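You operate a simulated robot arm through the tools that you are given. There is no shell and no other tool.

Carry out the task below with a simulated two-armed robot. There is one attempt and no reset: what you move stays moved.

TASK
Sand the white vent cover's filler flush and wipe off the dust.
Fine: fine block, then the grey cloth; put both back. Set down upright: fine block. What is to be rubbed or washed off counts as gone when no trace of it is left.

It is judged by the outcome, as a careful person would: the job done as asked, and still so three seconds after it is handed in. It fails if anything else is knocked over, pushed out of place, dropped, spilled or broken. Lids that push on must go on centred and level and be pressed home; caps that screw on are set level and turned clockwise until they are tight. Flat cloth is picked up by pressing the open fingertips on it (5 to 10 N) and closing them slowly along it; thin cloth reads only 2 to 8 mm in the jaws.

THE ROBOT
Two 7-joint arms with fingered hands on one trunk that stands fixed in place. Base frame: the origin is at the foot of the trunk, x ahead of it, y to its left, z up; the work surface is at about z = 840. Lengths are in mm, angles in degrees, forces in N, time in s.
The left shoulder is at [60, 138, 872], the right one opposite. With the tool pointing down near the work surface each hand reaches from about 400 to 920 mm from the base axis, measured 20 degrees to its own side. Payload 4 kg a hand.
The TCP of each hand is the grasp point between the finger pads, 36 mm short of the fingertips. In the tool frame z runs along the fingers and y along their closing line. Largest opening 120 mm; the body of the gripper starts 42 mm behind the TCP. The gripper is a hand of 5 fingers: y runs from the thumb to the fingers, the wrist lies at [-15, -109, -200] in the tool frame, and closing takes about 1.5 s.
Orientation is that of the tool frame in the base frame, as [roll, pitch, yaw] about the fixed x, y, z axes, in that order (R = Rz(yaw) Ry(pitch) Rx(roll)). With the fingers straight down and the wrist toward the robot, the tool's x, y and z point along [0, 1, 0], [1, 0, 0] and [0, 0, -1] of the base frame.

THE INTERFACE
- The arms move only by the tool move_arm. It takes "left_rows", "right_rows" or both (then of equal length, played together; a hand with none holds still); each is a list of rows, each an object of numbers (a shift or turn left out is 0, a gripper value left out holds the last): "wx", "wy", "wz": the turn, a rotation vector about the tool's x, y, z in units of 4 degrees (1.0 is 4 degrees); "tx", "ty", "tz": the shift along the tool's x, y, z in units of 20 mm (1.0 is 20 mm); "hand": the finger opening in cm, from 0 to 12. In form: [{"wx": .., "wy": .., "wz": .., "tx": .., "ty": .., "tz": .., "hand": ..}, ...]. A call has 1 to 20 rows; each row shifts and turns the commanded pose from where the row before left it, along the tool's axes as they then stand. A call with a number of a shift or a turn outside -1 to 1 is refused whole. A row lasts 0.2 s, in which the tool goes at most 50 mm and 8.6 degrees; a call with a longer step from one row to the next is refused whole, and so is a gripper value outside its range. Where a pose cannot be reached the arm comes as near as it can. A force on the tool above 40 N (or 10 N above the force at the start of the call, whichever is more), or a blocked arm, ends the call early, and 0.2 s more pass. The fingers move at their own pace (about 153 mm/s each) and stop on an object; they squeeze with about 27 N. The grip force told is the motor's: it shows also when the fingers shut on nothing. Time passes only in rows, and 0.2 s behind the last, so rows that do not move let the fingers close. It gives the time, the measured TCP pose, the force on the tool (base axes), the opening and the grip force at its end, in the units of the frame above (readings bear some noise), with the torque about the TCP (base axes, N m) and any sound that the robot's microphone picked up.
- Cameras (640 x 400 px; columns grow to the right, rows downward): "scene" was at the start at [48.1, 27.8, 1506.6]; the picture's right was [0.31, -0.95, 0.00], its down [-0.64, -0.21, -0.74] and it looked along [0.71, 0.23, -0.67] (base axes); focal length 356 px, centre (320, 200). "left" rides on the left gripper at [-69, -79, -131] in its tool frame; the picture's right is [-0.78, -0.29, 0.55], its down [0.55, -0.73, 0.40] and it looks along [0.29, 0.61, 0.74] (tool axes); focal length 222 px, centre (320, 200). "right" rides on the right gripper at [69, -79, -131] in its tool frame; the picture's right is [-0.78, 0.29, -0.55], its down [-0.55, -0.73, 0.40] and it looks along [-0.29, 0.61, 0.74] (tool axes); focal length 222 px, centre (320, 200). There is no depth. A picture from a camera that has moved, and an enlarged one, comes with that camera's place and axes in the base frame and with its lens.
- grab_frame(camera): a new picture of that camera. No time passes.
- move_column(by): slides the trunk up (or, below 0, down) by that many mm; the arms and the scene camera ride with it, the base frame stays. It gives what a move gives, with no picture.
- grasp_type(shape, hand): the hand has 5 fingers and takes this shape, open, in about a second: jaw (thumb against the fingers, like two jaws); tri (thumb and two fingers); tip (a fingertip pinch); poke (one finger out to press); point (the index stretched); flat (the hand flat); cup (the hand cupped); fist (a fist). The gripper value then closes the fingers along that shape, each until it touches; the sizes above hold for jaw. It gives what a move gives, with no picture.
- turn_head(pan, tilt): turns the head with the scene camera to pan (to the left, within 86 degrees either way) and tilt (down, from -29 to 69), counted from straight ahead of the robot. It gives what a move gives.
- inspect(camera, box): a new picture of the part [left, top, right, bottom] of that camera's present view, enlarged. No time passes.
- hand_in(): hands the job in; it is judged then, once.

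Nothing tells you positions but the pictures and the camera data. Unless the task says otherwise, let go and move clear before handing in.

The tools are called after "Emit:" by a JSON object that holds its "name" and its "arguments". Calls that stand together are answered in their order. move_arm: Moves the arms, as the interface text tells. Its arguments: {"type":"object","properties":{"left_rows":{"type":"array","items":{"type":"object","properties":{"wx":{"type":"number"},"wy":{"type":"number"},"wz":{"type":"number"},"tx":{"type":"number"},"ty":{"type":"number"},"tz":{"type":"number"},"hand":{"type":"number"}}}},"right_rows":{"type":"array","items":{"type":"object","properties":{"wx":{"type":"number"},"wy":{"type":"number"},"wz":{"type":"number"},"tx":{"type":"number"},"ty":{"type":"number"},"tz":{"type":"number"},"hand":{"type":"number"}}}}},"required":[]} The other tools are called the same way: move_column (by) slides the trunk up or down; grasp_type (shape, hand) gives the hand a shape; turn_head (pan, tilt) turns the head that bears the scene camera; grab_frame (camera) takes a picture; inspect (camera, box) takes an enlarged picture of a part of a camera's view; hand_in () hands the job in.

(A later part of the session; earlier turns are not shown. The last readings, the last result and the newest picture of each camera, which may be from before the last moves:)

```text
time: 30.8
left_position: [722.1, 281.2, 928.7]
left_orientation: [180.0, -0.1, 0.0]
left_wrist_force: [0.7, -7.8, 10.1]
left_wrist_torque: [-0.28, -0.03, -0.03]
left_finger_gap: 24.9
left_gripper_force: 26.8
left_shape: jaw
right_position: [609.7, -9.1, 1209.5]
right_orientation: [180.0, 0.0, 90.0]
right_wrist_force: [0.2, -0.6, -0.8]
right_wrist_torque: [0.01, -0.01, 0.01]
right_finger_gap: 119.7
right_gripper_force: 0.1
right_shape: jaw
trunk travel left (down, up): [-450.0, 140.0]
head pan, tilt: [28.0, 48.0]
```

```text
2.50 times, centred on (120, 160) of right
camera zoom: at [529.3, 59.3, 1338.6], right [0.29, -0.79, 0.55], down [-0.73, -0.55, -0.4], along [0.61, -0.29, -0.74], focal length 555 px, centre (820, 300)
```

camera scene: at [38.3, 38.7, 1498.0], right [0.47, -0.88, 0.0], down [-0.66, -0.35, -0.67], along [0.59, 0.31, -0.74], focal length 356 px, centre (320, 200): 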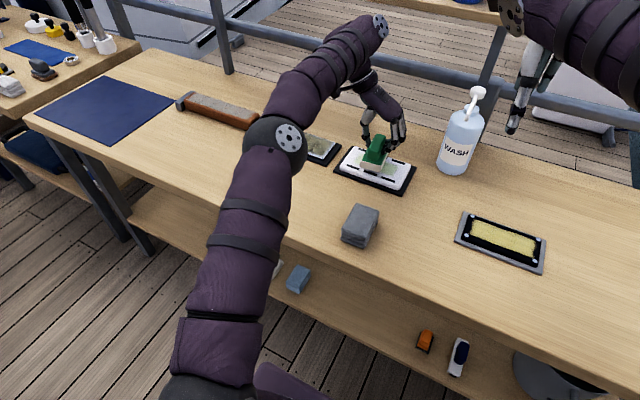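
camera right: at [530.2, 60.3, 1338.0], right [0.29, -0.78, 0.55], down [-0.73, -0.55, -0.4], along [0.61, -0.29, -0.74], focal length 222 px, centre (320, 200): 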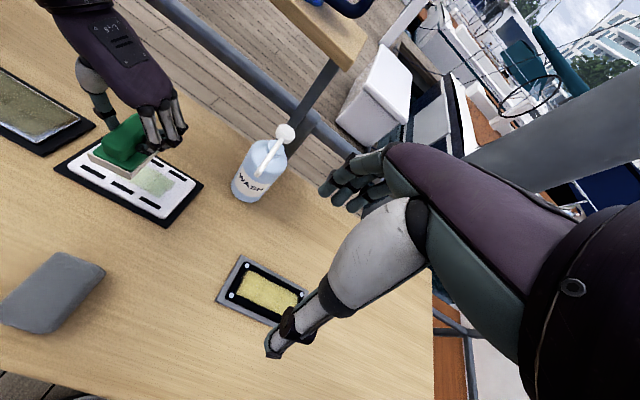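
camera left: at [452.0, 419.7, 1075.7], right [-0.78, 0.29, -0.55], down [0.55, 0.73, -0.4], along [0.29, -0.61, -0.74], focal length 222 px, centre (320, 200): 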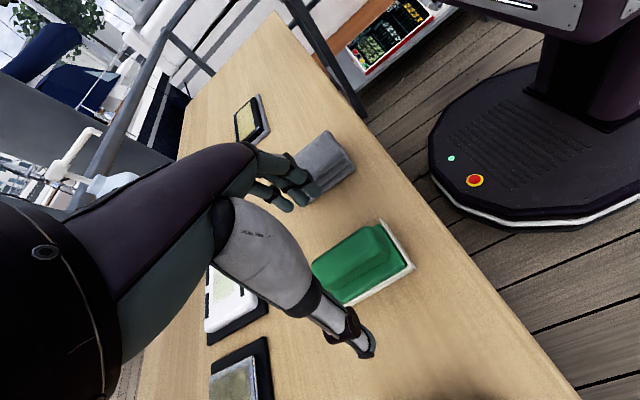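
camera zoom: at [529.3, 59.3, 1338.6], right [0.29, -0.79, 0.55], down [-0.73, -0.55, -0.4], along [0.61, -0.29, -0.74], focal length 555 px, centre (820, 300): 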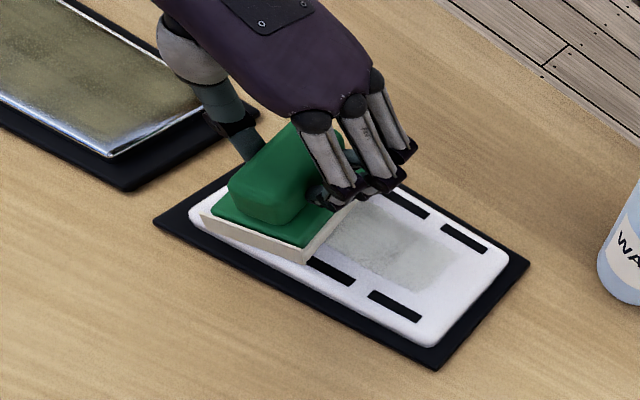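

Colour is fading but a greyish trace remains on the right part (part may be dust). I'll keep sanding with a touch more pressure and lengthen the right-end coverage.

Emit:
{"name": "move_arm", "arguments": {"left_rows": [{"tz": 0.05, "ty": 0.3}, {"ty": 0.5}, {"ty": 0.5}, {"ty": 0.5}, {"ty": 0.5}, {"ty": 0.5}, {"ty": 0.5}, {"ty": 0.5}, {"ty": 0.5}, {"ty": 0.2}, {"ty": -0.2}, {"ty": -0.5}, {"ty": -0.5}, {"ty": -0.5}, {"ty": -0.5}, {"ty": -0.5}, {"ty": -0.5}, {"ty": -0.5}, {"ty": -0.5}, {"ty": -0.3}]}}

Emit:
{"name": "move_arm", "arguments": {"left_rows": [{"ty": 0.3}, {"ty": 0.5}, {"ty": 0.5}, {"ty": 0.5}, {"ty": 0.5}, {"ty": 0.5}, {"ty": 0.5}, {"ty": 0.5}, {"ty": 0.5}, {"ty": 0.2}, {"ty": -0.2}, {"ty": -0.5}, {"ty": -0.5}, {"ty": -0.5}, {"ty": -0.5}, {"ty": -0.5}, {"ty": -0.5}, {"ty": -0.5}, {"ty": -0.5}, {"ty": -0.3}]}}

Emit:
{"name": "inspect", "arguments": {"camera": "scene", "box": [300, 110, 440, 210]}}

Emit:
{"name": "inspect", "arguments": {"camera": "right", "box": [20, 80, 220, 240]}}

```text
time: 35.0
left_position: [722.3, 281.5, 927.7]
left_orientation: [180.0, 0.0, 0.0]
left_wrist_force: [0.7, -6.0, 5.1]
left_wrist_torque: [-0.25, 0.04, 0.02]
left_finger_gap: 25.1
left_gripper_force: 27.4
left_shape: jaw
right_position: [608.7, -9.2, 1207.4]
right_orientation: [-180.0, 0.0, 90.0]
right_wrist_force: [0.2, 0.2, 0.2]
right_wrist_torque: [0.01, -0.02, -0.02]
right_finger_gap: 119.6
right_gripper_force: 0.0
right_shape: jaw
trunk travel left (down, up): [-450.0, 140.0]
head pan, tilt: [28.0, 48.0]
```

```text
time: 39.1
left_position: [721.7, 280.6, 926.5]
left_orientation: [179.9, 0.0, 0.0]
left_wrist_force: [0.2, -6.1, 6.7]
left_wrist_torque: [-0.22, -0.02, -0.04]
left_finger_gap: 24.6
left_gripper_force: 27.0
left_shape: jaw
right_position: [610.5, -10.4, 1208.6]
right_orientation: [180.0, -0.1, 90.1]
right_wrist_force: [-1.6, 0.9, 0.3]
right_wrist_torque: [0.03, -0.03, -0.02]
right_finger_gap: 119.6
right_gripper_force: 0.0
right_shape: jaw
trunk travel left (down, up): [-450.0, 140.0]
head pan, tilt: [28.0, 48.0]
```

```text
4.00 times, centred on (370, 160) of scene
camera zoom: at [37.6, 37.6, 1498.1], right [0.47, -0.88, 0.0], down [-0.66, -0.35, -0.67], along [0.59, 0.31, -0.74], focal length 1426 px, centre (120, 360)
```

zoom: 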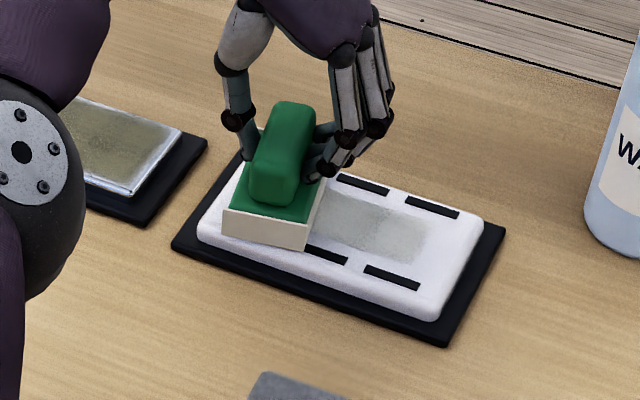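

```text
2.50 times, centred on (120, 160) of right
camera zoom: at [529.5, 59.2, 1338.5], right [0.29, -0.79, 0.55], down [-0.73, -0.55, -0.4], along [0.61, -0.29, -0.74], focal length 555 px, centre (820, 300)
```

zoom: 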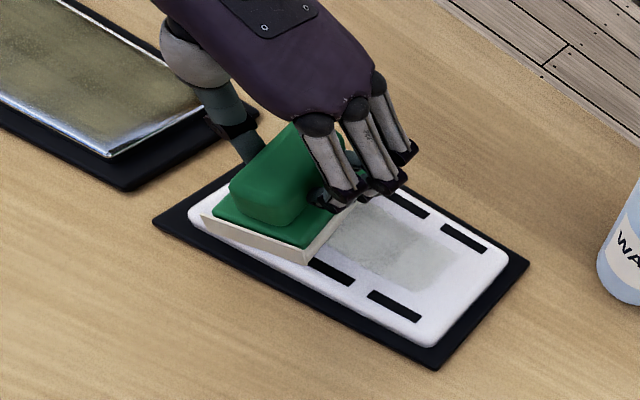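

The appearance is no longer changing between passes, so what is left may be dust. I'll lift the block and move it aside toward the robot to examine the patch without shadow.

Emit:
{"name": "move_arm", "arguments": {"left_rows": [{"tz": -0.5}, {"tz": -1}, {"tz": -1}, {"tz": -0.5, "tx": -0.5}, {"tx": -1, "ty": -0.5}, {"tx": -1, "ty": -0.5}, {"tx": -1, "ty": -0.5}, {"tx": -1, "ty": -0.5}, {"tx": -1, "ty": -0.5}, {"tx": -1, "ty": -0.3}, {}]}}

Emit:
{"name": "grab_frame", "arguments": {"camera": "scene"}}

Emit:
{"name": "inspect", "arguments": {"camera": "scene", "box": [330, 130, 430, 200]}}

Emit:
{"name": "inspect", "arguments": {"camera": "right", "box": [20, 80, 220, 240]}}

```text
time: 41.5
left_position: [593.9, 338.8, 987.6]
left_orientation: [180.0, 0.0, 0.0]
left_wrist_force: [0.1, 0.4, -0.1]
left_wrist_torque: [-0.01, 0.02, -0.01]
left_finger_gap: 24.4
left_gripper_force: 26.9
left_shape: jaw
right_position: [611.2, -9.5, 1207.9]
right_orientation: [-180.0, -0.1, 90.1]
right_wrist_force: [-0.3, 0.2, 0.4]
right_wrist_torque: [-0.02, -0.03, 0.03]
right_finger_gap: 119.8
right_gripper_force: 0.1
right_shape: jaw
trunk travel left (down, up): [-450.0, 140.0]
head pan, tilt: [28.0, 48.0]
```

```text
taken
camera scene: at [38.5, 38.8, 1498.0], right [0.47, -0.88, 0.0], down [-0.66, -0.35, -0.67], along [0.59, 0.31, -0.74], focal length 356 px, centre (320, 200)
```

scene: 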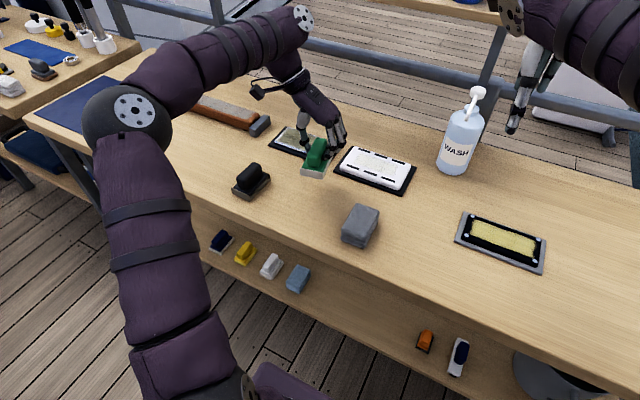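

```text
5.71 times, centred on (380, 165) of scene
camera zoom: at [38.5, 38.8, 1498.0], right [0.47, -0.88, 0.0], down [-0.66, -0.35, -0.67], along [0.59, 0.31, -0.74], focal length 2037 px, centre (-23, 400)
```

zoom: 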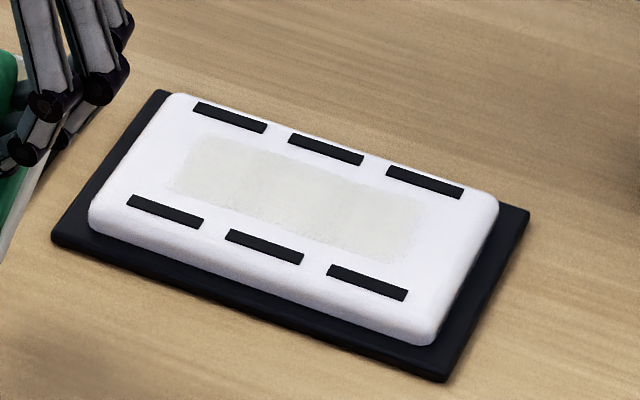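

```text
2.50 times, centred on (120, 160) of right
camera zoom: at [530.3, 60.4, 1338.0], right [0.29, -0.78, 0.55], down [-0.74, -0.55, -0.4], along [0.61, -0.29, -0.74], focal length 555 px, centre (820, 300)
```

zoom: 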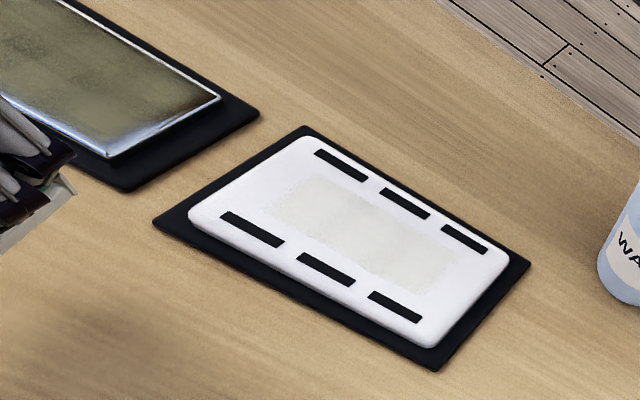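

The green filler is gone; only a uniform pale cream dust patch remains, and the vent is still in place. I'll carry the block back to its original spot (TCP ~ (519, 340)).

Emit:
{"name": "move_arm", "arguments": {"left_rows": [{"tx": -0.75, "ty": -0.06}, {"tx": -1}, {"tx": -1}, {"tx": -1}, {"tz": 1}, {"tz": 1}, {"tz": 1}, {}]}}

Emit:
{"name": "inspect", "arguments": {"camera": "scene", "box": [220, 110, 380, 230]}}

Emit:
{"name": "inspect", "arguments": {"camera": "left", "box": [220, 130, 440, 370]}}

```text
time: 43.4
left_position: [516.2, 339.1, 926.8]
left_orientation: [-180.0, 0.0, 0.0]
left_wrist_force: [0.4, -0.6, -0.9]
left_wrist_torque: [-0.01, -0.03, -0.04]
left_finger_gap: 24.1
left_gripper_force: 26.9
left_shape: jaw
right_position: [610.0, -8.2, 1209.5]
right_orientation: [179.9, -0.1, 90.0]
right_wrist_force: [-0.2, -0.8, 0.7]
right_wrist_torque: [-0.01, 0.01, -0.03]
right_finger_gap: 119.7
right_gripper_force: 0.0
right_shape: jaw
trunk travel left (down, up): [-450.0, 140.0]
head pan, tilt: [28.0, 48.0]
```

```text
3.33 times, centred on (300, 170) of scene
camera zoom: at [38.2, 38.8, 1498.0], right [0.47, -0.88, 0.0], down [-0.66, -0.35, -0.67], along [0.59, 0.31, -0.74], focal length 1188 px, centre (387, 300)
```

zoom: 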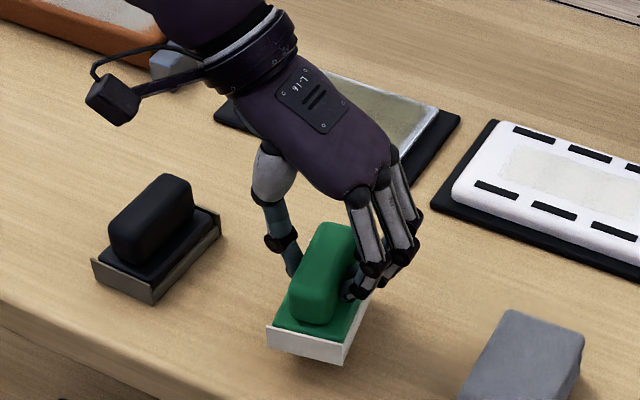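

```text
1.67 times, centred on (330, 250) of left
camera zoom: at [448.4, 418.1, 1058.4], right [-0.78, 0.29, -0.55], down [0.55, 0.73, -0.4], along [0.29, -0.61, -0.74], focal length 370 px, centre (303, 117)
```

zoom: 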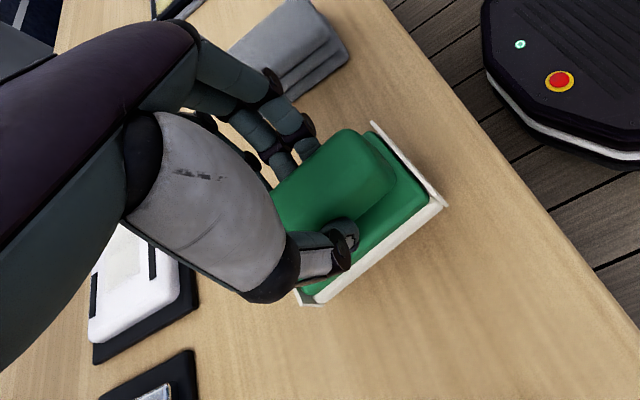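

The block is above its original spot, still level. I'll correct x by ~3 mm and lower it gently to the table.

Emit:
{"name": "move_arm", "arguments": {"left_rows": [{"tx": 0.13, "tz": 0.4}, {"tz": 0.35}, {"tz": 0.1}, {"tz": 0.05}, {}]}}

Emit:
{"name": "move_arm", "arguments": {"left_rows": [{"tz": 0.05}, {"tz": 0.05}, {}]}}

```text
time: 44.5
left_position: [519.4, 339.2, 908.2]
left_orientation: [-179.9, 0.0, 0.0]
left_wrist_force: [-0.6, -0.9, -0.2]
left_wrist_torque: [0.02, 0.01, -0.01]
left_finger_gap: 24.7
left_gripper_force: 26.8
left_shape: jaw
right_position: [610.2, -7.7, 1208.3]
right_orientation: [-180.0, 0.0, 90.0]
right_wrist_force: [0.5, -0.6, -0.4]
right_wrist_torque: [0.04, -0.02, 0.0]
right_finger_gap: 119.9
right_gripper_force: 0.1
right_shape: jaw
trunk travel left (down, up): [-450.0, 140.0]
head pan, tilt: [28.0, 48.0]
```

```text
time: 45.4
left_position: [520.1, 341.3, 906.5]
left_orientation: [-179.9, 0.0, 0.0]
left_wrist_force: [0.3, 0.6, -0.8]
left_wrist_torque: [-0.02, 0.02, 0.01]
left_finger_gap: 24.2
left_gripper_force: 27.2
left_shape: jaw
right_position: [609.9, -8.5, 1208.2]
right_orientation: [-180.0, 0.0, 90.1]
right_wrist_force: [-0.7, 0.2, -0.8]
right_wrist_torque: [0.01, 0.02, 0.0]
right_finger_gap: 119.7
right_gripper_force: 0.1
right_shape: jaw
trunk travel left (down, up): [-450.0, 140.0]
head pan, tilt: [28.0, 48.0]
```

Emit:
{"name": "move_arm", "arguments": {"left_rows": [{"tz": 0.05}, {"tz": 0.05}, {}]}}

Emit:
{"name": "inspect", "arguments": {"camera": "scene", "box": [240, 130, 360, 220]}}

```text
time: 46.1
left_position: [521.0, 339.7, 904.9]
left_orientation: [179.9, 0.0, 0.0]
left_wrist_force: [-1.1, 3.7, 11.2]
left_wrist_torque: [0.11, 0.01, -0.05]
left_finger_gap: 24.7
left_gripper_force: 26.6
left_shape: jaw
right_position: [609.3, -9.1, 1207.9]
right_orientation: [180.0, 0.1, 89.9]
right_wrist_force: [-0.2, -0.1, 0.5]
right_wrist_torque: [-0.01, -0.04, 0.02]
right_finger_gap: 119.5
right_gripper_force: 0.1
right_shape: jaw
trunk travel left (down, up): [-450.0, 140.0]
head pan, tilt: [28.0, 48.0]
```

```text
4.44 times, centred on (300, 175) of scene
camera zoom: at [37.5, 38.8, 1498.2], right [0.47, -0.88, 0.0], down [-0.66, -0.35, -0.67], along [0.59, 0.31, -0.74], focal length 1585 px, centre (409, 311)
```

zoom: 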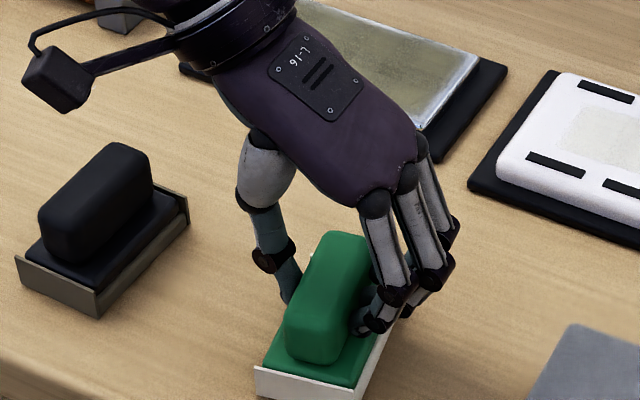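

The block touches down (11 N), about 2–4 mm off its original spot. I'll ease up, correct slightly, set it down lightly and open the hand.

Emit:
{"name": "move_arm", "arguments": {"left_rows": [{"tz": -0.15}, {"tx": 0.12, "ty": -0.12}, {"tz": 0.05}, {"tz": 0.04}, {}]}}

Emit:
{"name": "inspect", "arguments": {"camera": "scene", "box": [240, 130, 360, 220]}}

```text
time: 47.4
left_position: [521.9, 340.5, 905.4]
left_orientation: [-179.9, 0.0, 0.1]
left_wrist_force: [-0.5, 1.7, 2.1]
left_wrist_torque: [0.02, 0.03, 0.03]
left_finger_gap: 24.3
left_gripper_force: 27.2
left_shape: jaw
right_position: [611.7, -9.2, 1207.7]
right_orientation: [179.9, 0.0, 90.0]
right_wrist_force: [-0.1, 0.2, 0.4]
right_wrist_torque: [0.03, 0.01, 0.0]
right_finger_gap: 119.7
right_gripper_force: 0.0
right_shape: jaw
trunk travel left (down, up): [-450.0, 140.0]
head pan, tilt: [28.0, 48.0]
```

```text
4.44 times, centred on (300, 175) of scene
camera zoom: at [38.1, 38.9, 1498.0], right [0.47, -0.88, 0.0], down [-0.66, -0.35, -0.67], along [0.59, 0.31, -0.74], focal length 1585 px, centre (409, 311)
```

zoom: 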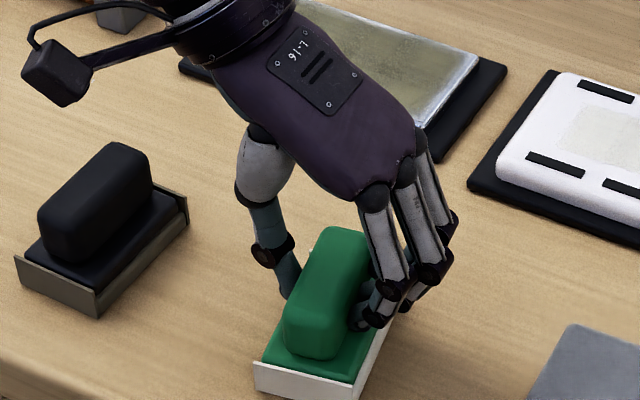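

The block rests lightly on the table, near its original spot. I'll open the fingers slowly so it settles.

Emit:
{"name": "move_arm", "arguments": {"left_rows": [{"hand": 2.6}, {"hand": 3}, {"hand": 3.5}, {"hand": 4.5}, {"hand": 6}, {"hand": 8}, {"hand": 10}, {"hand": 12}, {}, {}]}}

Emit:
{"name": "inspect", "arguments": {"camera": "scene", "box": [240, 130, 360, 220]}}

```text
time: 49.5
left_position: [522.7, 340.9, 905.1]
left_orientation: [180.0, 0.1, 0.0]
left_wrist_force: [0.5, 0.4, -0.7]
left_wrist_torque: [0.01, 0.01, -0.03]
left_finger_gap: 119.6
left_gripper_force: 0.1
left_shape: jaw
right_position: [610.8, -8.5, 1207.9]
right_orientation: [180.0, 0.0, 90.0]
right_wrist_force: [-0.3, -0.1, 0.1]
right_wrist_torque: [0.02, -0.04, 0.01]
right_finger_gap: 119.5
right_gripper_force: 0.1
right_shape: jaw
trunk travel left (down, up): [-450.0, 140.0]
head pan, tilt: [28.0, 48.0]
```

```text
4.44 times, centred on (300, 175) of scene
camera zoom: at [38.3, 38.8, 1498.0], right [0.47, -0.88, 0.0], down [-0.66, -0.35, -0.67], along [0.59, 0.31, -0.74], focal length 1585 px, centre (409, 311)
```

zoom: 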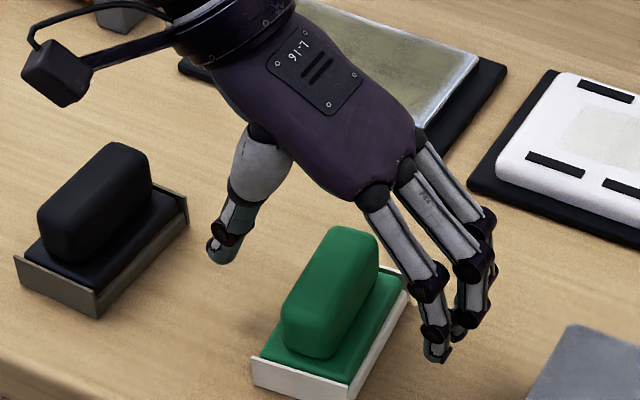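

The green block is upright and back in place. I'll raise the hand clear and look closely at the grey cloth.

Emit:
{"name": "move_arm", "arguments": {"left_rows": [{"tz": -1}, {"tz": -1}, {"tz": -1}, {"tz": -1}, {"tz": -1}, {"tz": -1}, {}]}}

Emit:
{"name": "turn_head", "arguments": {"pan": 22, "tilt": 52}}

Emit:
{"name": "grab_frame", "arguments": {"camera": "scene"}}

Emit:
{"name": "inspect", "arguments": {"camera": "scene", "box": [280, 140, 400, 230]}}

Emit:
{"name": "inspect", "arguments": {"camera": "left", "box": [250, 130, 430, 300]}}

Emit:
{"name": "inspect", "arguments": {"camera": "right", "box": [0, 220, 160, 360]}}

```text
time: 51.1
left_position: [524.4, 342.3, 1025.3]
left_orientation: [-180.0, 0.0, -0.1]
left_wrist_force: [0.3, 0.8, -0.8]
left_wrist_torque: [-0.01, -0.03, 0.02]
left_finger_gap: 119.7
left_gripper_force: 0.1
left_shape: jaw
right_position: [610.3, -8.7, 1208.0]
right_orientation: [180.0, 0.0, 90.1]
right_wrist_force: [0.4, -0.1, -0.5]
right_wrist_torque: [0.0, -0.01, 0.0]
right_finger_gap: 119.8
right_gripper_force: 0.0
right_shape: jaw
trunk travel left (down, up): [-450.0, 140.0]
head pan, tilt: [28.0, 48.0]
```

```text
time: 51.8
left_position: [524.6, 341.5, 1024.3]
left_orientation: [180.0, 0.0, 0.1]
left_wrist_force: [0.7, 0.1, -0.3]
left_wrist_torque: [-0.01, 0.01, -0.01]
left_finger_gap: 119.7
left_gripper_force: 0.0
left_shape: jaw
right_position: [610.4, -8.8, 1207.6]
right_orientation: [-179.9, 0.0, 90.0]
right_wrist_force: [0.4, -0.2, -1.2]
right_wrist_torque: [-0.03, 0.0, 0.04]
right_finger_gap: 119.8
right_gripper_force: 0.1
right_shape: jaw
trunk travel left (down, up): [-450.0, 140.0]
head pan, tilt: [22.0, 52.0]
```

```text
taken
camera scene: at [38.3, 30.0, 1492.6], right [0.38, -0.93, 0.0], down [-0.73, -0.3, -0.62], along [0.57, 0.23, -0.79], focal length 356 px, centre (320, 200)
```

scene: 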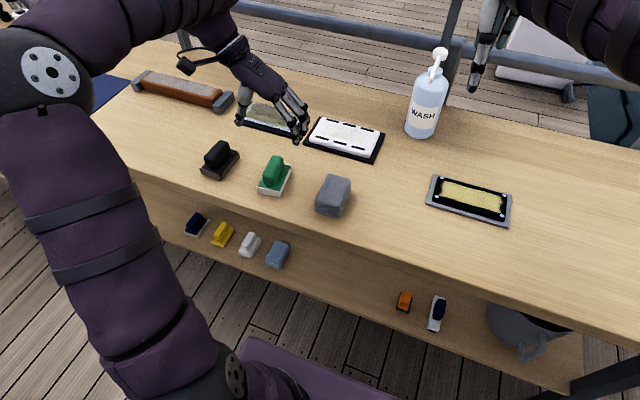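

```text
4.44 times, centred on (340, 185) of scene
camera zoom: at [38.3, 30.0, 1492.6], right [0.38, -0.93, 0.0], down [-0.73, -0.3, -0.62], along [0.57, 0.23, -0.79], focal length 1585 px, centre (231, 267)
```

zoom: 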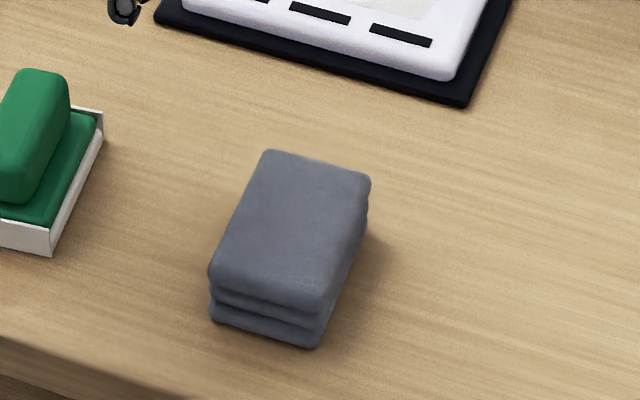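

```text
2.35 times, centred on (340, 215) of left
camera zoom: at [457.2, 421.1, 1155.9], right [-0.78, 0.29, -0.55], down [0.55, 0.73, -0.4], along [0.29, -0.61, -0.74], focal length 523 px, centre (273, 165)
```

zoom: 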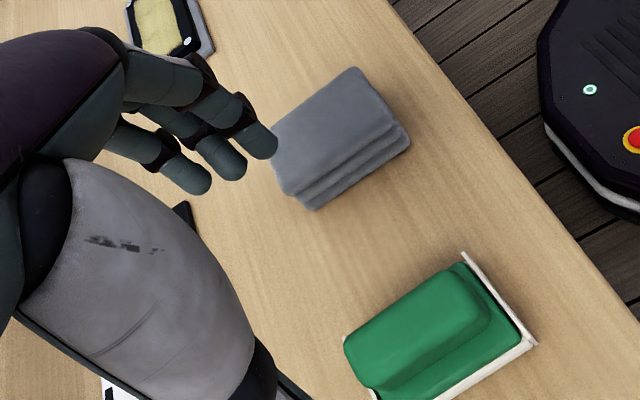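

```text
2.86 times, centred on (80, 290) of right
camera zoom: at [530.1, 60.4, 1338.1], right [0.29, -0.78, 0.55], down [-0.73, -0.55, -0.4], along [0.61, -0.29, -0.74], focal length 635 px, centre (1006, -57)
```

zoom: 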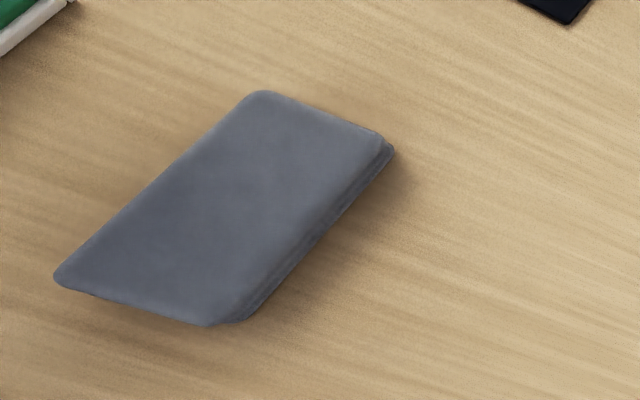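

The grey cloth is a folded pad about 90 x 57 x 35 mm centred at (521, 192), aligned with the axes, so it can be gripped across its width from the sides. I'll move over it and come down to a safe height.

Emit:
{"name": "move_arm", "arguments": {"left_rows": [{"tx": -0.17, "ty": 0.5}, {"ty": 1}, {"ty": 1}, {"ty": 1}, {"ty": 1}, {"ty": 1}, {"ty": 1}, {"ty": 1}, {"tz": 1}, {"tz": 1}, {"tz": 1}, {"tz": 1}, {}]}}

Emit:
{"name": "grab_frame", "arguments": {"camera": "scene"}}

Emit:
{"name": "inspect", "arguments": {"camera": "scene", "box": [260, 120, 400, 230]}}

Emit:
{"name": "grab_frame", "arguments": {"camera": "left"}}

Emit:
{"name": "grab_frame", "arguments": {"camera": "right"}}

```text
time: 54.6
left_position: [518.8, 192.4, 946.3]
left_orientation: [180.0, 0.0, 0.0]
left_wrist_force: [0.4, 0.4, -0.8]
left_wrist_torque: [-0.03, 0.01, -0.02]
left_finger_gap: 119.6
left_gripper_force: 0.1
left_shape: jaw
right_position: [608.7, -9.2, 1208.5]
right_orientation: [-179.9, 0.0, 90.0]
right_wrist_force: [0.5, -0.8, 0.7]
right_wrist_torque: [0.0, 0.06, 0.0]
right_finger_gap: 119.5
right_gripper_force: 0.0
right_shape: jaw
trunk travel left (down, up): [-450.0, 140.0]
head pan, tilt: [22.0, 52.0]
```

```text
taken
camera scene: at [38.2, 29.9, 1492.6], right [0.37, -0.93, 0.0], down [-0.73, -0.3, -0.62], along [0.57, 0.23, -0.79], focal length 356 px, centre (320, 200)
```

scene: 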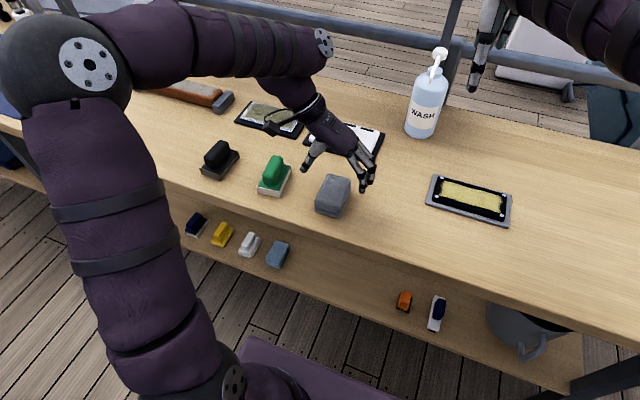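

```text
3.64 times, centred on (330, 175) of scene
camera zoom: at [38.2, 29.9, 1492.6], right [0.37, -0.93, 0.0], down [-0.73, -0.3, -0.62], along [0.57, 0.23, -0.79], focal length 1296 px, centre (284, 291)
```

zoom: 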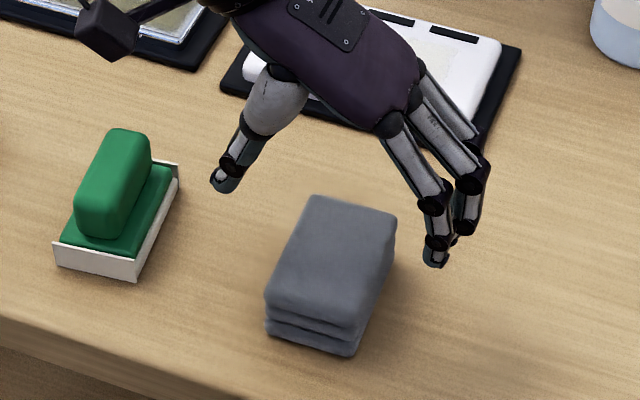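

```text
taken
camera left: at [451.3, 271.6, 1076.8], right [-0.78, 0.29, -0.55], down [0.55, 0.73, -0.4], along [0.29, -0.61, -0.74], focal length 222 px, centre (320, 200)
```

left: 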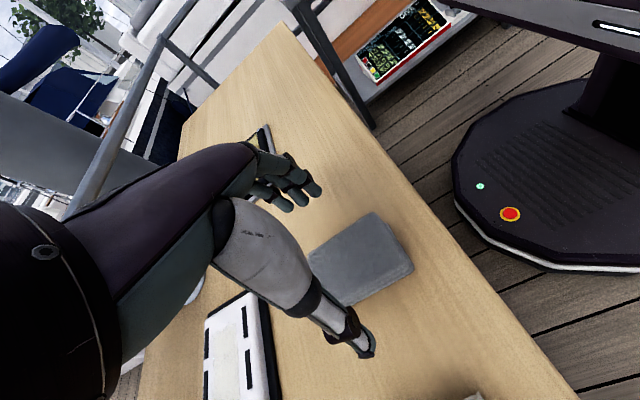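

```text
taken
camera right: at [530.0, 60.3, 1338.2], right [0.29, -0.78, 0.55], down [-0.73, -0.55, -0.4], along [0.61, -0.29, -0.74], focal length 222 px, centre (320, 200)
```

right: 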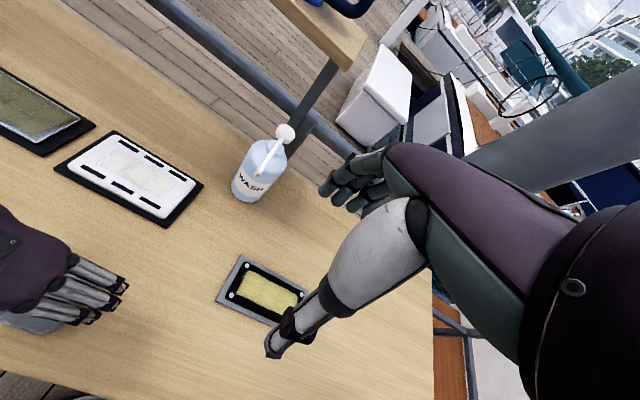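

The open hand straddles the cloth. I'll descend to TCP z ≈ 892 (fingertips ~16 mm above table) and check before closing.

Emit:
{"name": "move_arm", "arguments": {"left_rows": [{"tx": 0.1, "tz": 0.8}, {"tz": 0.8}, {"tz": 0.7}, {"tz": 0.4}, {}]}}

Emit:
{"name": "inspect", "arguments": {"camera": "scene", "box": [260, 120, 400, 230]}}

Emit:
{"name": "inspect", "arguments": {"camera": "left", "box": [220, 130, 440, 370]}}

```text
time: 55.8
left_position: [521.6, 191.5, 891.6]
left_orientation: [-180.0, -0.1, -0.1]
left_wrist_force: [-1.0, -0.3, 0.2]
left_wrist_torque: [0.0, -0.01, -0.01]
left_finger_gap: 119.6
left_gripper_force: 0.1
left_shape: jaw
right_position: [611.2, -9.0, 1208.0]
right_orientation: [180.0, -0.1, 90.0]
right_wrist_force: [-0.1, 0.5, -0.2]
right_wrist_torque: [0.0, 0.01, 0.0]
right_finger_gap: 119.8
right_gripper_force: 0.0
right_shape: jaw
trunk travel left (down, up): [-450.0, 140.0]
head pan, tilt: [22.0, 52.0]
```

```text
3.64 times, centred on (330, 175) of scene
camera zoom: at [38.3, 29.9, 1492.6], right [0.37, -0.93, 0.0], down [-0.73, -0.3, -0.62], along [0.57, 0.23, -0.79], focal length 1296 px, centre (284, 291)
```

zoom: 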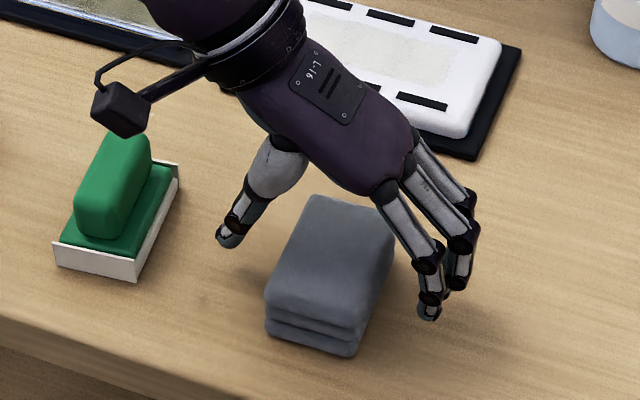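

```text
1.67 times, centred on (330, 250) of left
camera zoom: at [453.4, 271.4, 1023.4], right [-0.78, 0.29, -0.55], down [0.55, 0.74, -0.4], along [0.29, -0.61, -0.74], focal length 370 px, centre (303, 117)
```

zoom: 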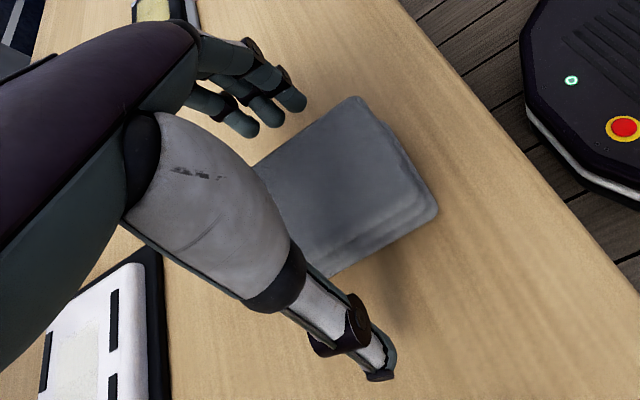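

The fingers are beside the cloth. I'll close slowly on its sides.

Emit:
{"name": "move_arm", "arguments": {"left_rows": [{"hand": 9}, {"hand": 7.5}, {"hand": 6.5}, {"hand": 6}, {"hand": 5.5}, {"hand": 5}, {"hand": 4.5}, {"hand": 4}, {"hand": 3}, {"hand": 2}, {}, {}]}}

Emit:
{"name": "inspect", "arguments": {"camera": "scene", "box": [260, 120, 400, 230]}}

Emit:
{"name": "inspect", "arguments": {"camera": "left", "box": [220, 130, 440, 370]}}

```text
time: 58.4
left_position: [521.7, 193.8, 892.3]
left_orientation: [179.9, -0.1, 0.0]
left_wrist_force: [-1.1, 0.0, 0.5]
left_wrist_torque: [0.0, 0.01, 0.01]
left_finger_gap: 56.0
left_gripper_force: 26.8
left_shape: jaw
right_position: [609.6, -9.7, 1207.7]
right_orientation: [180.0, 0.1, 89.9]
right_wrist_force: [-0.2, -0.3, 0.1]
right_wrist_torque: [-0.01, 0.0, 0.01]
right_finger_gap: 119.8
right_gripper_force: 0.1
right_shape: jaw
trunk travel left (down, up): [-450.0, 140.0]
head pan, tilt: [22.0, 52.0]
```

```text
3.64 times, centred on (330, 175) of scene
camera zoom: at [38.4, 29.9, 1492.6], right [0.37, -0.93, 0.0], down [-0.73, -0.3, -0.62], along [0.57, 0.23, -0.79], focal length 1296 px, centre (284, 291)
```

zoom: 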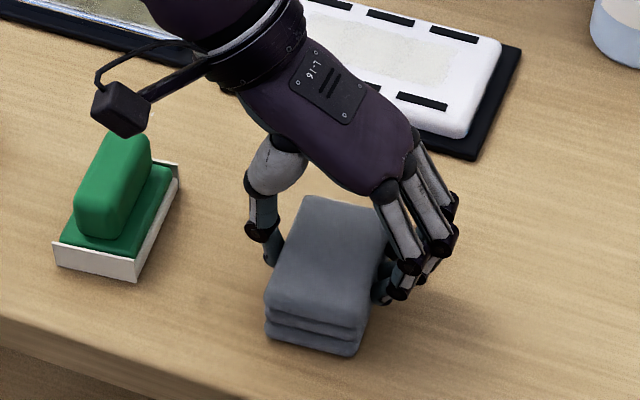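

```text
1.67 times, centred on (330, 250) of left
camera zoom: at [453.5, 271.3, 1023.5], right [-0.78, 0.29, -0.55], down [0.55, 0.73, -0.4], along [0.29, -0.61, -0.74], focal length 370 px, centre (303, 117)
```

zoom: 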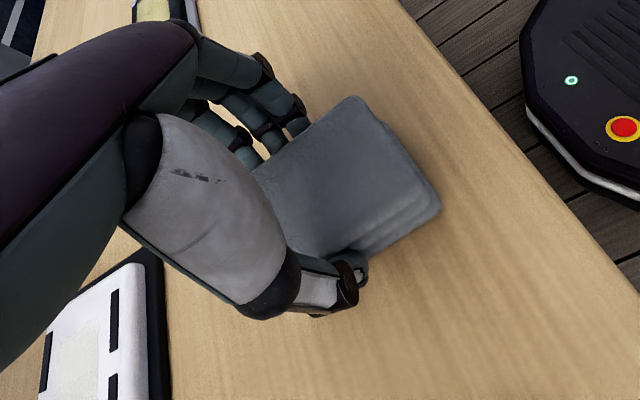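

The cloth is gripped (56 mm, 27 N). I'll lift it and carry it above the vent.

Emit:
{"name": "move_arm", "arguments": {"left_rows": [{"tz": -0.5}, {"tz": -1}, {"tz": -1}, {"tz": -1}, {"tz": -0.5}, {}]}}

Emit:
{"name": "inspect", "arguments": {"camera": "scene", "box": [260, 100, 420, 220]}}

Emit:
{"name": "move_arm", "arguments": {"left_rows": [{"tx": 0.5}, {"tx": 1, "ty": -0.22}, {"tx": 1, "ty": -0.22}, {"tx": 1, "ty": -0.22}, {"tx": 1, "ty": -0.22}, {"tx": 1, "ty": -0.22}, {"tx": 1, "ty": -0.22}, {"tx": 1, "ty": -0.22}, {"tx": 1, "ty": -0.22}, {"tx": 1, "ty": -0.22}, {"tx": 0.55, "ty": -0.2}, {}]}}

Emit:
{"name": "grab_frame", "arguments": {"camera": "scene"}}

Emit:
{"name": "inspect", "arguments": {"camera": "right", "box": [20, 60, 240, 240]}}

```text
time: 59.8
left_position: [522.2, 193.7, 971.5]
left_orientation: [180.0, 0.0, 0.1]
left_wrist_force: [-0.2, -0.5, 0.5]
left_wrist_torque: [0.03, -0.01, 0.01]
left_finger_gap: 55.9
left_gripper_force: 27.2
left_shape: jaw
right_position: [610.2, -9.3, 1207.5]
right_orientation: [179.9, 0.0, 89.9]
right_wrist_force: [-0.6, 1.0, 0.1]
right_wrist_torque: [-0.01, 0.01, -0.03]
right_finger_gap: 119.7
right_gripper_force: 0.1
right_shape: jaw
trunk travel left (down, up): [-450.0, 140.0]
head pan, tilt: [22.0, 52.0]
```

```text
3.33 times, centred on (340, 160) of scene
camera zoom: at [38.4, 29.9, 1492.6], right [0.37, -0.93, 0.0], down [-0.73, -0.3, -0.62], along [0.57, 0.23, -0.79], focal length 1188 px, centre (253, 333)
```

zoom: 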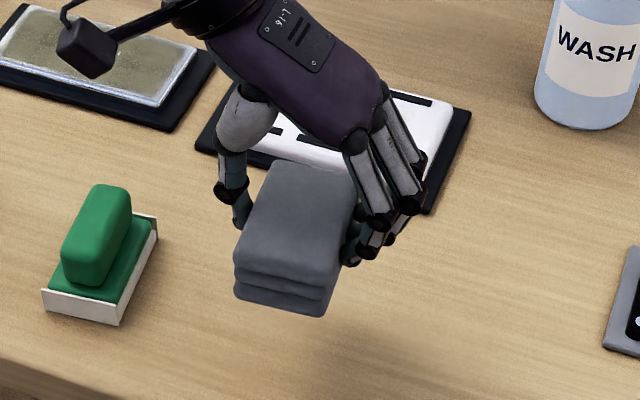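

```text
time: 62.4
left_position: [722.9, 236.0, 972.1]
left_orientation: [-179.9, 0.0, -0.1]
left_wrist_force: [0.7, -0.8, -0.7]
left_wrist_torque: [0.0, -0.02, 0.01]
left_finger_gap: 55.9
left_gripper_force: 26.7
left_shape: jaw
right_position: [610.4, -8.4, 1208.5]
right_orientation: [-179.9, 0.0, 90.0]
right_wrist_force: [0.2, -1.4, -0.8]
right_wrist_torque: [0.0, 0.0, 0.01]
right_finger_gap: 119.4
right_gripper_force: 0.2
right_shape: jaw
trunk travel left (down, up): [-450.0, 140.0]
head pan, tilt: [22.0, 52.0]
```

```text
taken
camera scene: at [38.3, 29.9, 1492.6], right [0.37, -0.93, 0.0], down [-0.73, -0.3, -0.62], along [0.57, 0.23, -0.79], focal length 356 px, centre (320, 200)
```

scene: 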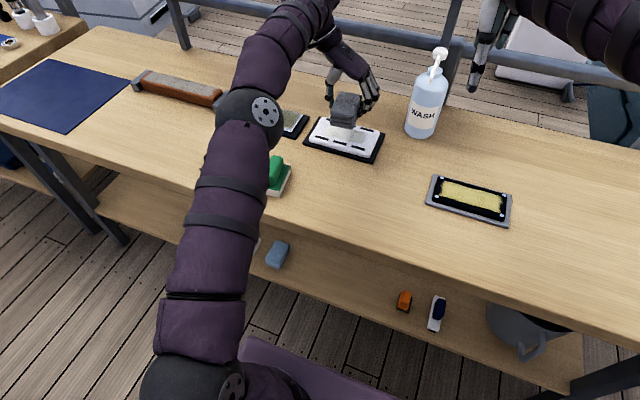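

```text
2.22 times, centred on (130, 150) of right
camera zoom: at [530.0, 60.4, 1338.2], right [0.29, -0.78, 0.55], down [-0.73, -0.55, -0.4], along [0.61, -0.29, -0.74], focal length 494 px, centre (742, 311)
```

zoom: 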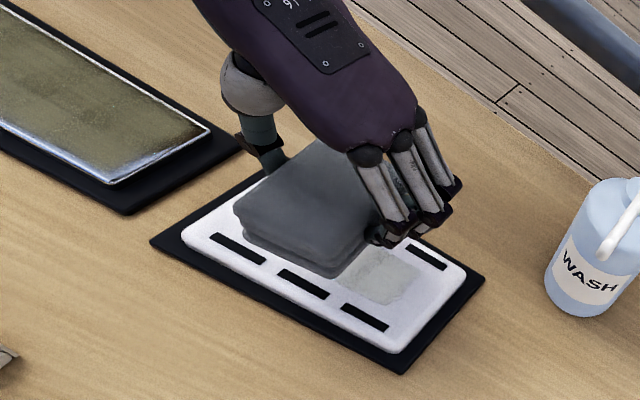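

The cloth is over the vent. I'll lower it to just above contact, then approach in small steps.

Emit:
{"name": "move_arm", "arguments": {"left_rows": [{"tz": 0.8}, {"tz": 0.8}, {"tz": 0.6}, {"tz": 0.3}, {"tz": 0.15}, {}]}}

Emit:
{"name": "move_arm", "arguments": {"left_rows": [{"tz": 0.1}, {"tz": 0.1}, {"tz": 0.1}, {}]}}

```text
time: 63.8
left_position: [723.3, 236.1, 919.0]
left_orientation: [180.0, 0.0, 0.1]
left_wrist_force: [0.4, 0.1, -0.6]
left_wrist_torque: [0.02, 0.04, -0.01]
left_finger_gap: 55.8
left_gripper_force: 26.7
left_shape: jaw
right_position: [611.0, -8.5, 1208.0]
right_orientation: [-180.0, 0.0, 90.0]
right_wrist_force: [-0.3, 0.0, -0.2]
right_wrist_torque: [-0.03, -0.03, 0.0]
right_finger_gap: 119.8
right_gripper_force: 0.1
right_shape: jaw
trunk travel left (down, up): [-450.0, 140.0]
head pan, tilt: [22.0, 52.0]
```

```text
time: 64.8
left_position: [722.6, 235.6, 913.6]
left_orientation: [180.0, -0.1, 0.0]
left_wrist_force: [0.5, -0.1, 5.0]
left_wrist_torque: [0.08, -0.04, 0.02]
left_finger_gap: 55.8
left_gripper_force: 27.2
left_shape: jaw
right_position: [609.2, -9.1, 1208.9]
right_orientation: [-179.9, 0.0, 90.1]
right_wrist_force: [-0.1, -0.5, 0.2]
right_wrist_torque: [-0.02, 0.04, -0.01]
right_finger_gap: 119.8
right_gripper_force: 0.1
right_shape: jaw
trunk travel left (down, up): [-450.0, 140.0]
head pan, tilt: [22.0, 52.0]
```

Contact at 5 N. I'll press about 1 mm more and wipe along y over the full patch, slightly past its ends.

Emit:
{"name": "move_arm", "arguments": {"left_rows": [{"tz": 0.05}, {"ty": -0.3}, {"ty": -0.5}, {"ty": -0.5}, {"ty": -0.5}, {"ty": -0.5}, {"ty": 0.3}, {"ty": 0.5}, {"ty": 0.5}, {"ty": 0.5}, {"ty": 0.5}, {"ty": 0.5}, {"ty": 0.5}, {"ty": 0.5}, {"ty": 0.5}, {"ty": 0.4}]}}

Emit:
{"name": "inspect", "arguments": {"camera": "scene", "box": [280, 80, 420, 190]}}

Emit:
{"name": "inspect", "arguments": {"camera": "right", "box": [20, 80, 220, 240]}}

```text
time: 68.2
left_position: [720.5, 187.7, 912.6]
left_orientation: [-179.9, 0.0, 0.0]
left_wrist_force: [-0.6, 2.6, 9.4]
left_wrist_torque: [0.19, 0.02, 0.02]
left_finger_gap: 55.5
left_gripper_force: 26.3
left_shape: jaw
right_position: [609.0, -8.7, 1207.3]
right_orientation: [180.0, 0.0, 89.9]
right_wrist_force: [0.1, -0.2, -0.5]
right_wrist_torque: [0.0, -0.01, -0.01]
right_finger_gap: 119.8
right_gripper_force: 0.2
right_shape: jaw
trunk travel left (down, up): [-450.0, 140.0]
head pan, tilt: [22.0, 52.0]
```

```text
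3.64 times, centred on (350, 135) of scene
camera zoom: at [37.5, 30.0, 1492.6], right [0.37, -0.93, 0.0], down [-0.73, -0.3, -0.62], along [0.57, 0.23, -0.79], focal length 1296 px, centre (211, 436)
```

zoom: 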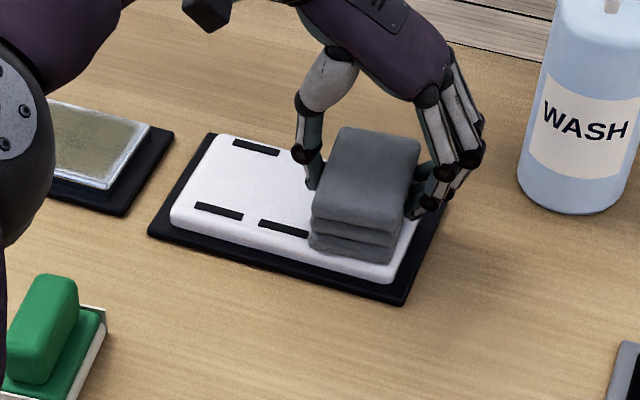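

```text
2.50 times, centred on (120, 160) of right
camera zoom: at [529.3, 60.4, 1338.5], right [0.29, -0.78, 0.55], down [-0.73, -0.55, -0.4], along [0.61, -0.29, -0.74], focal length 555 px, centre (820, 300)
```

zoom: 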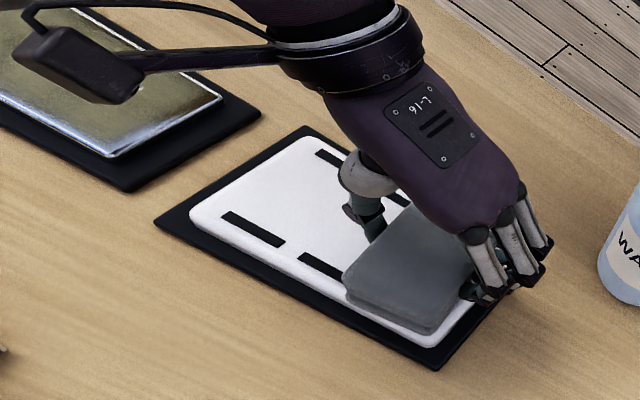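

The wiped part is clean white. I'll do more wiping strokes to cover everything, including small offsets in x.

Emit:
{"name": "move_arm", "arguments": {"left_rows": [{"ty": -0.4}, {"ty": -0.5}, {"ty": -0.5}, {"ty": -0.5}, {"ty": -0.5}, {"ty": -0.5}, {"ty": -0.5}, {"ty": -0.5}, {"ty": -0.5}, {"ty": -0.4}, {"ty": 0.4}, {"ty": 0.5}, {"ty": 0.5}, {"ty": 0.5}, {"ty": 0.5}, {"ty": 0.5}, {"ty": 0.5}, {"ty": 0.5}, {"ty": 0.5}, {"ty": 0.4}]}}

Emit:
{"name": "move_arm", "arguments": {"left_rows": [{"ty": -0.4}, {"ty": -0.5}, {"ty": -0.5}, {"ty": -0.5}, {"ty": -0.5}, {"ty": -0.5}, {"ty": -0.5}, {"ty": -0.5}, {"ty": -0.5}, {"ty": -0.4}]}}

Emit:
{"name": "inspect", "arguments": {"camera": "scene", "box": [280, 80, 420, 190]}}

Emit:
{"name": "inspect", "arguments": {"camera": "right", "box": [20, 80, 220, 240]}}

```text
time: 72.4
left_position: [721.1, 187.4, 911.6]
left_orientation: [180.0, -0.1, 0.2]
left_wrist_force: [-0.3, 6.1, 12.8]
left_wrist_torque: [0.24, -0.02, -0.02]
left_finger_gap: 55.5
left_gripper_force: 27.5
left_shape: jaw
right_position: [609.3, -8.4, 1209.0]
right_orientation: [-180.0, 0.0, 90.0]
right_wrist_force: [-0.3, -0.4, -1.4]
right_wrist_torque: [-0.01, 0.02, 0.03]
right_finger_gap: 119.9
right_gripper_force: 0.0
right_shape: jaw
trunk travel left (down, up): [-450.0, 140.0]
head pan, tilt: [22.0, 52.0]
```

```text
time: 74.6
left_position: [723.2, 282.3, 912.6]
left_orientation: [179.9, 0.0, 0.0]
left_wrist_force: [1.7, -3.1, 8.6]
left_wrist_torque: [-0.1, -0.07, 0.0]
left_finger_gap: 56.1
left_gripper_force: 26.4
left_shape: jaw
right_position: [609.7, -11.0, 1207.8]
right_orientation: [-180.0, 0.0, 90.0]
right_wrist_force: [-0.4, 0.0, 0.4]
right_wrist_torque: [0.04, 0.0, 0.01]
right_finger_gap: 119.8
right_gripper_force: 0.1
right_shape: jaw
trunk travel left (down, up): [-450.0, 140.0]
head pan, tilt: [22.0, 52.0]
```

```text
3.64 times, centred on (350, 135) of scene
camera zoom: at [37.7, 29.1, 1492.8], right [0.37, -0.93, 0.0], down [-0.73, -0.29, -0.62], along [0.57, 0.23, -0.79], focal length 1296 px, centre (211, 436)
```

zoom: 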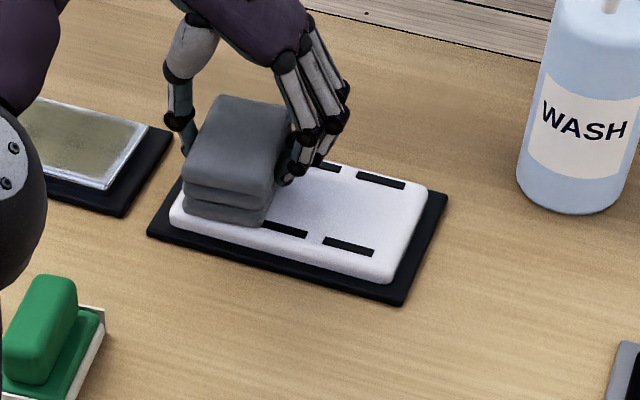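

```text
2.50 times, centred on (120, 160) of right
camera zoom: at [529.5, 59.5, 1338.6], right [0.29, -0.79, 0.55], down [-0.73, -0.55, -0.4], along [0.61, -0.29, -0.74], focal length 555 px, centre (820, 300)
```

zoom: 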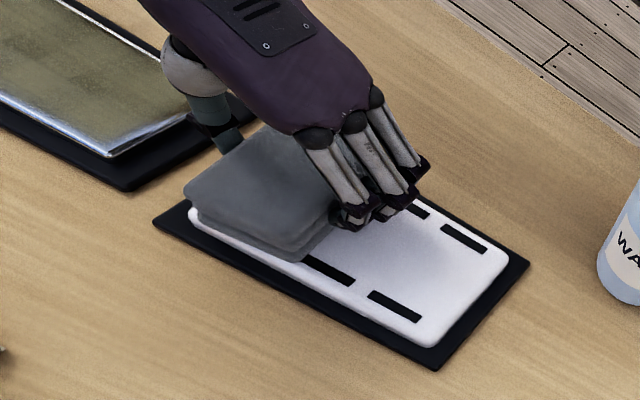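

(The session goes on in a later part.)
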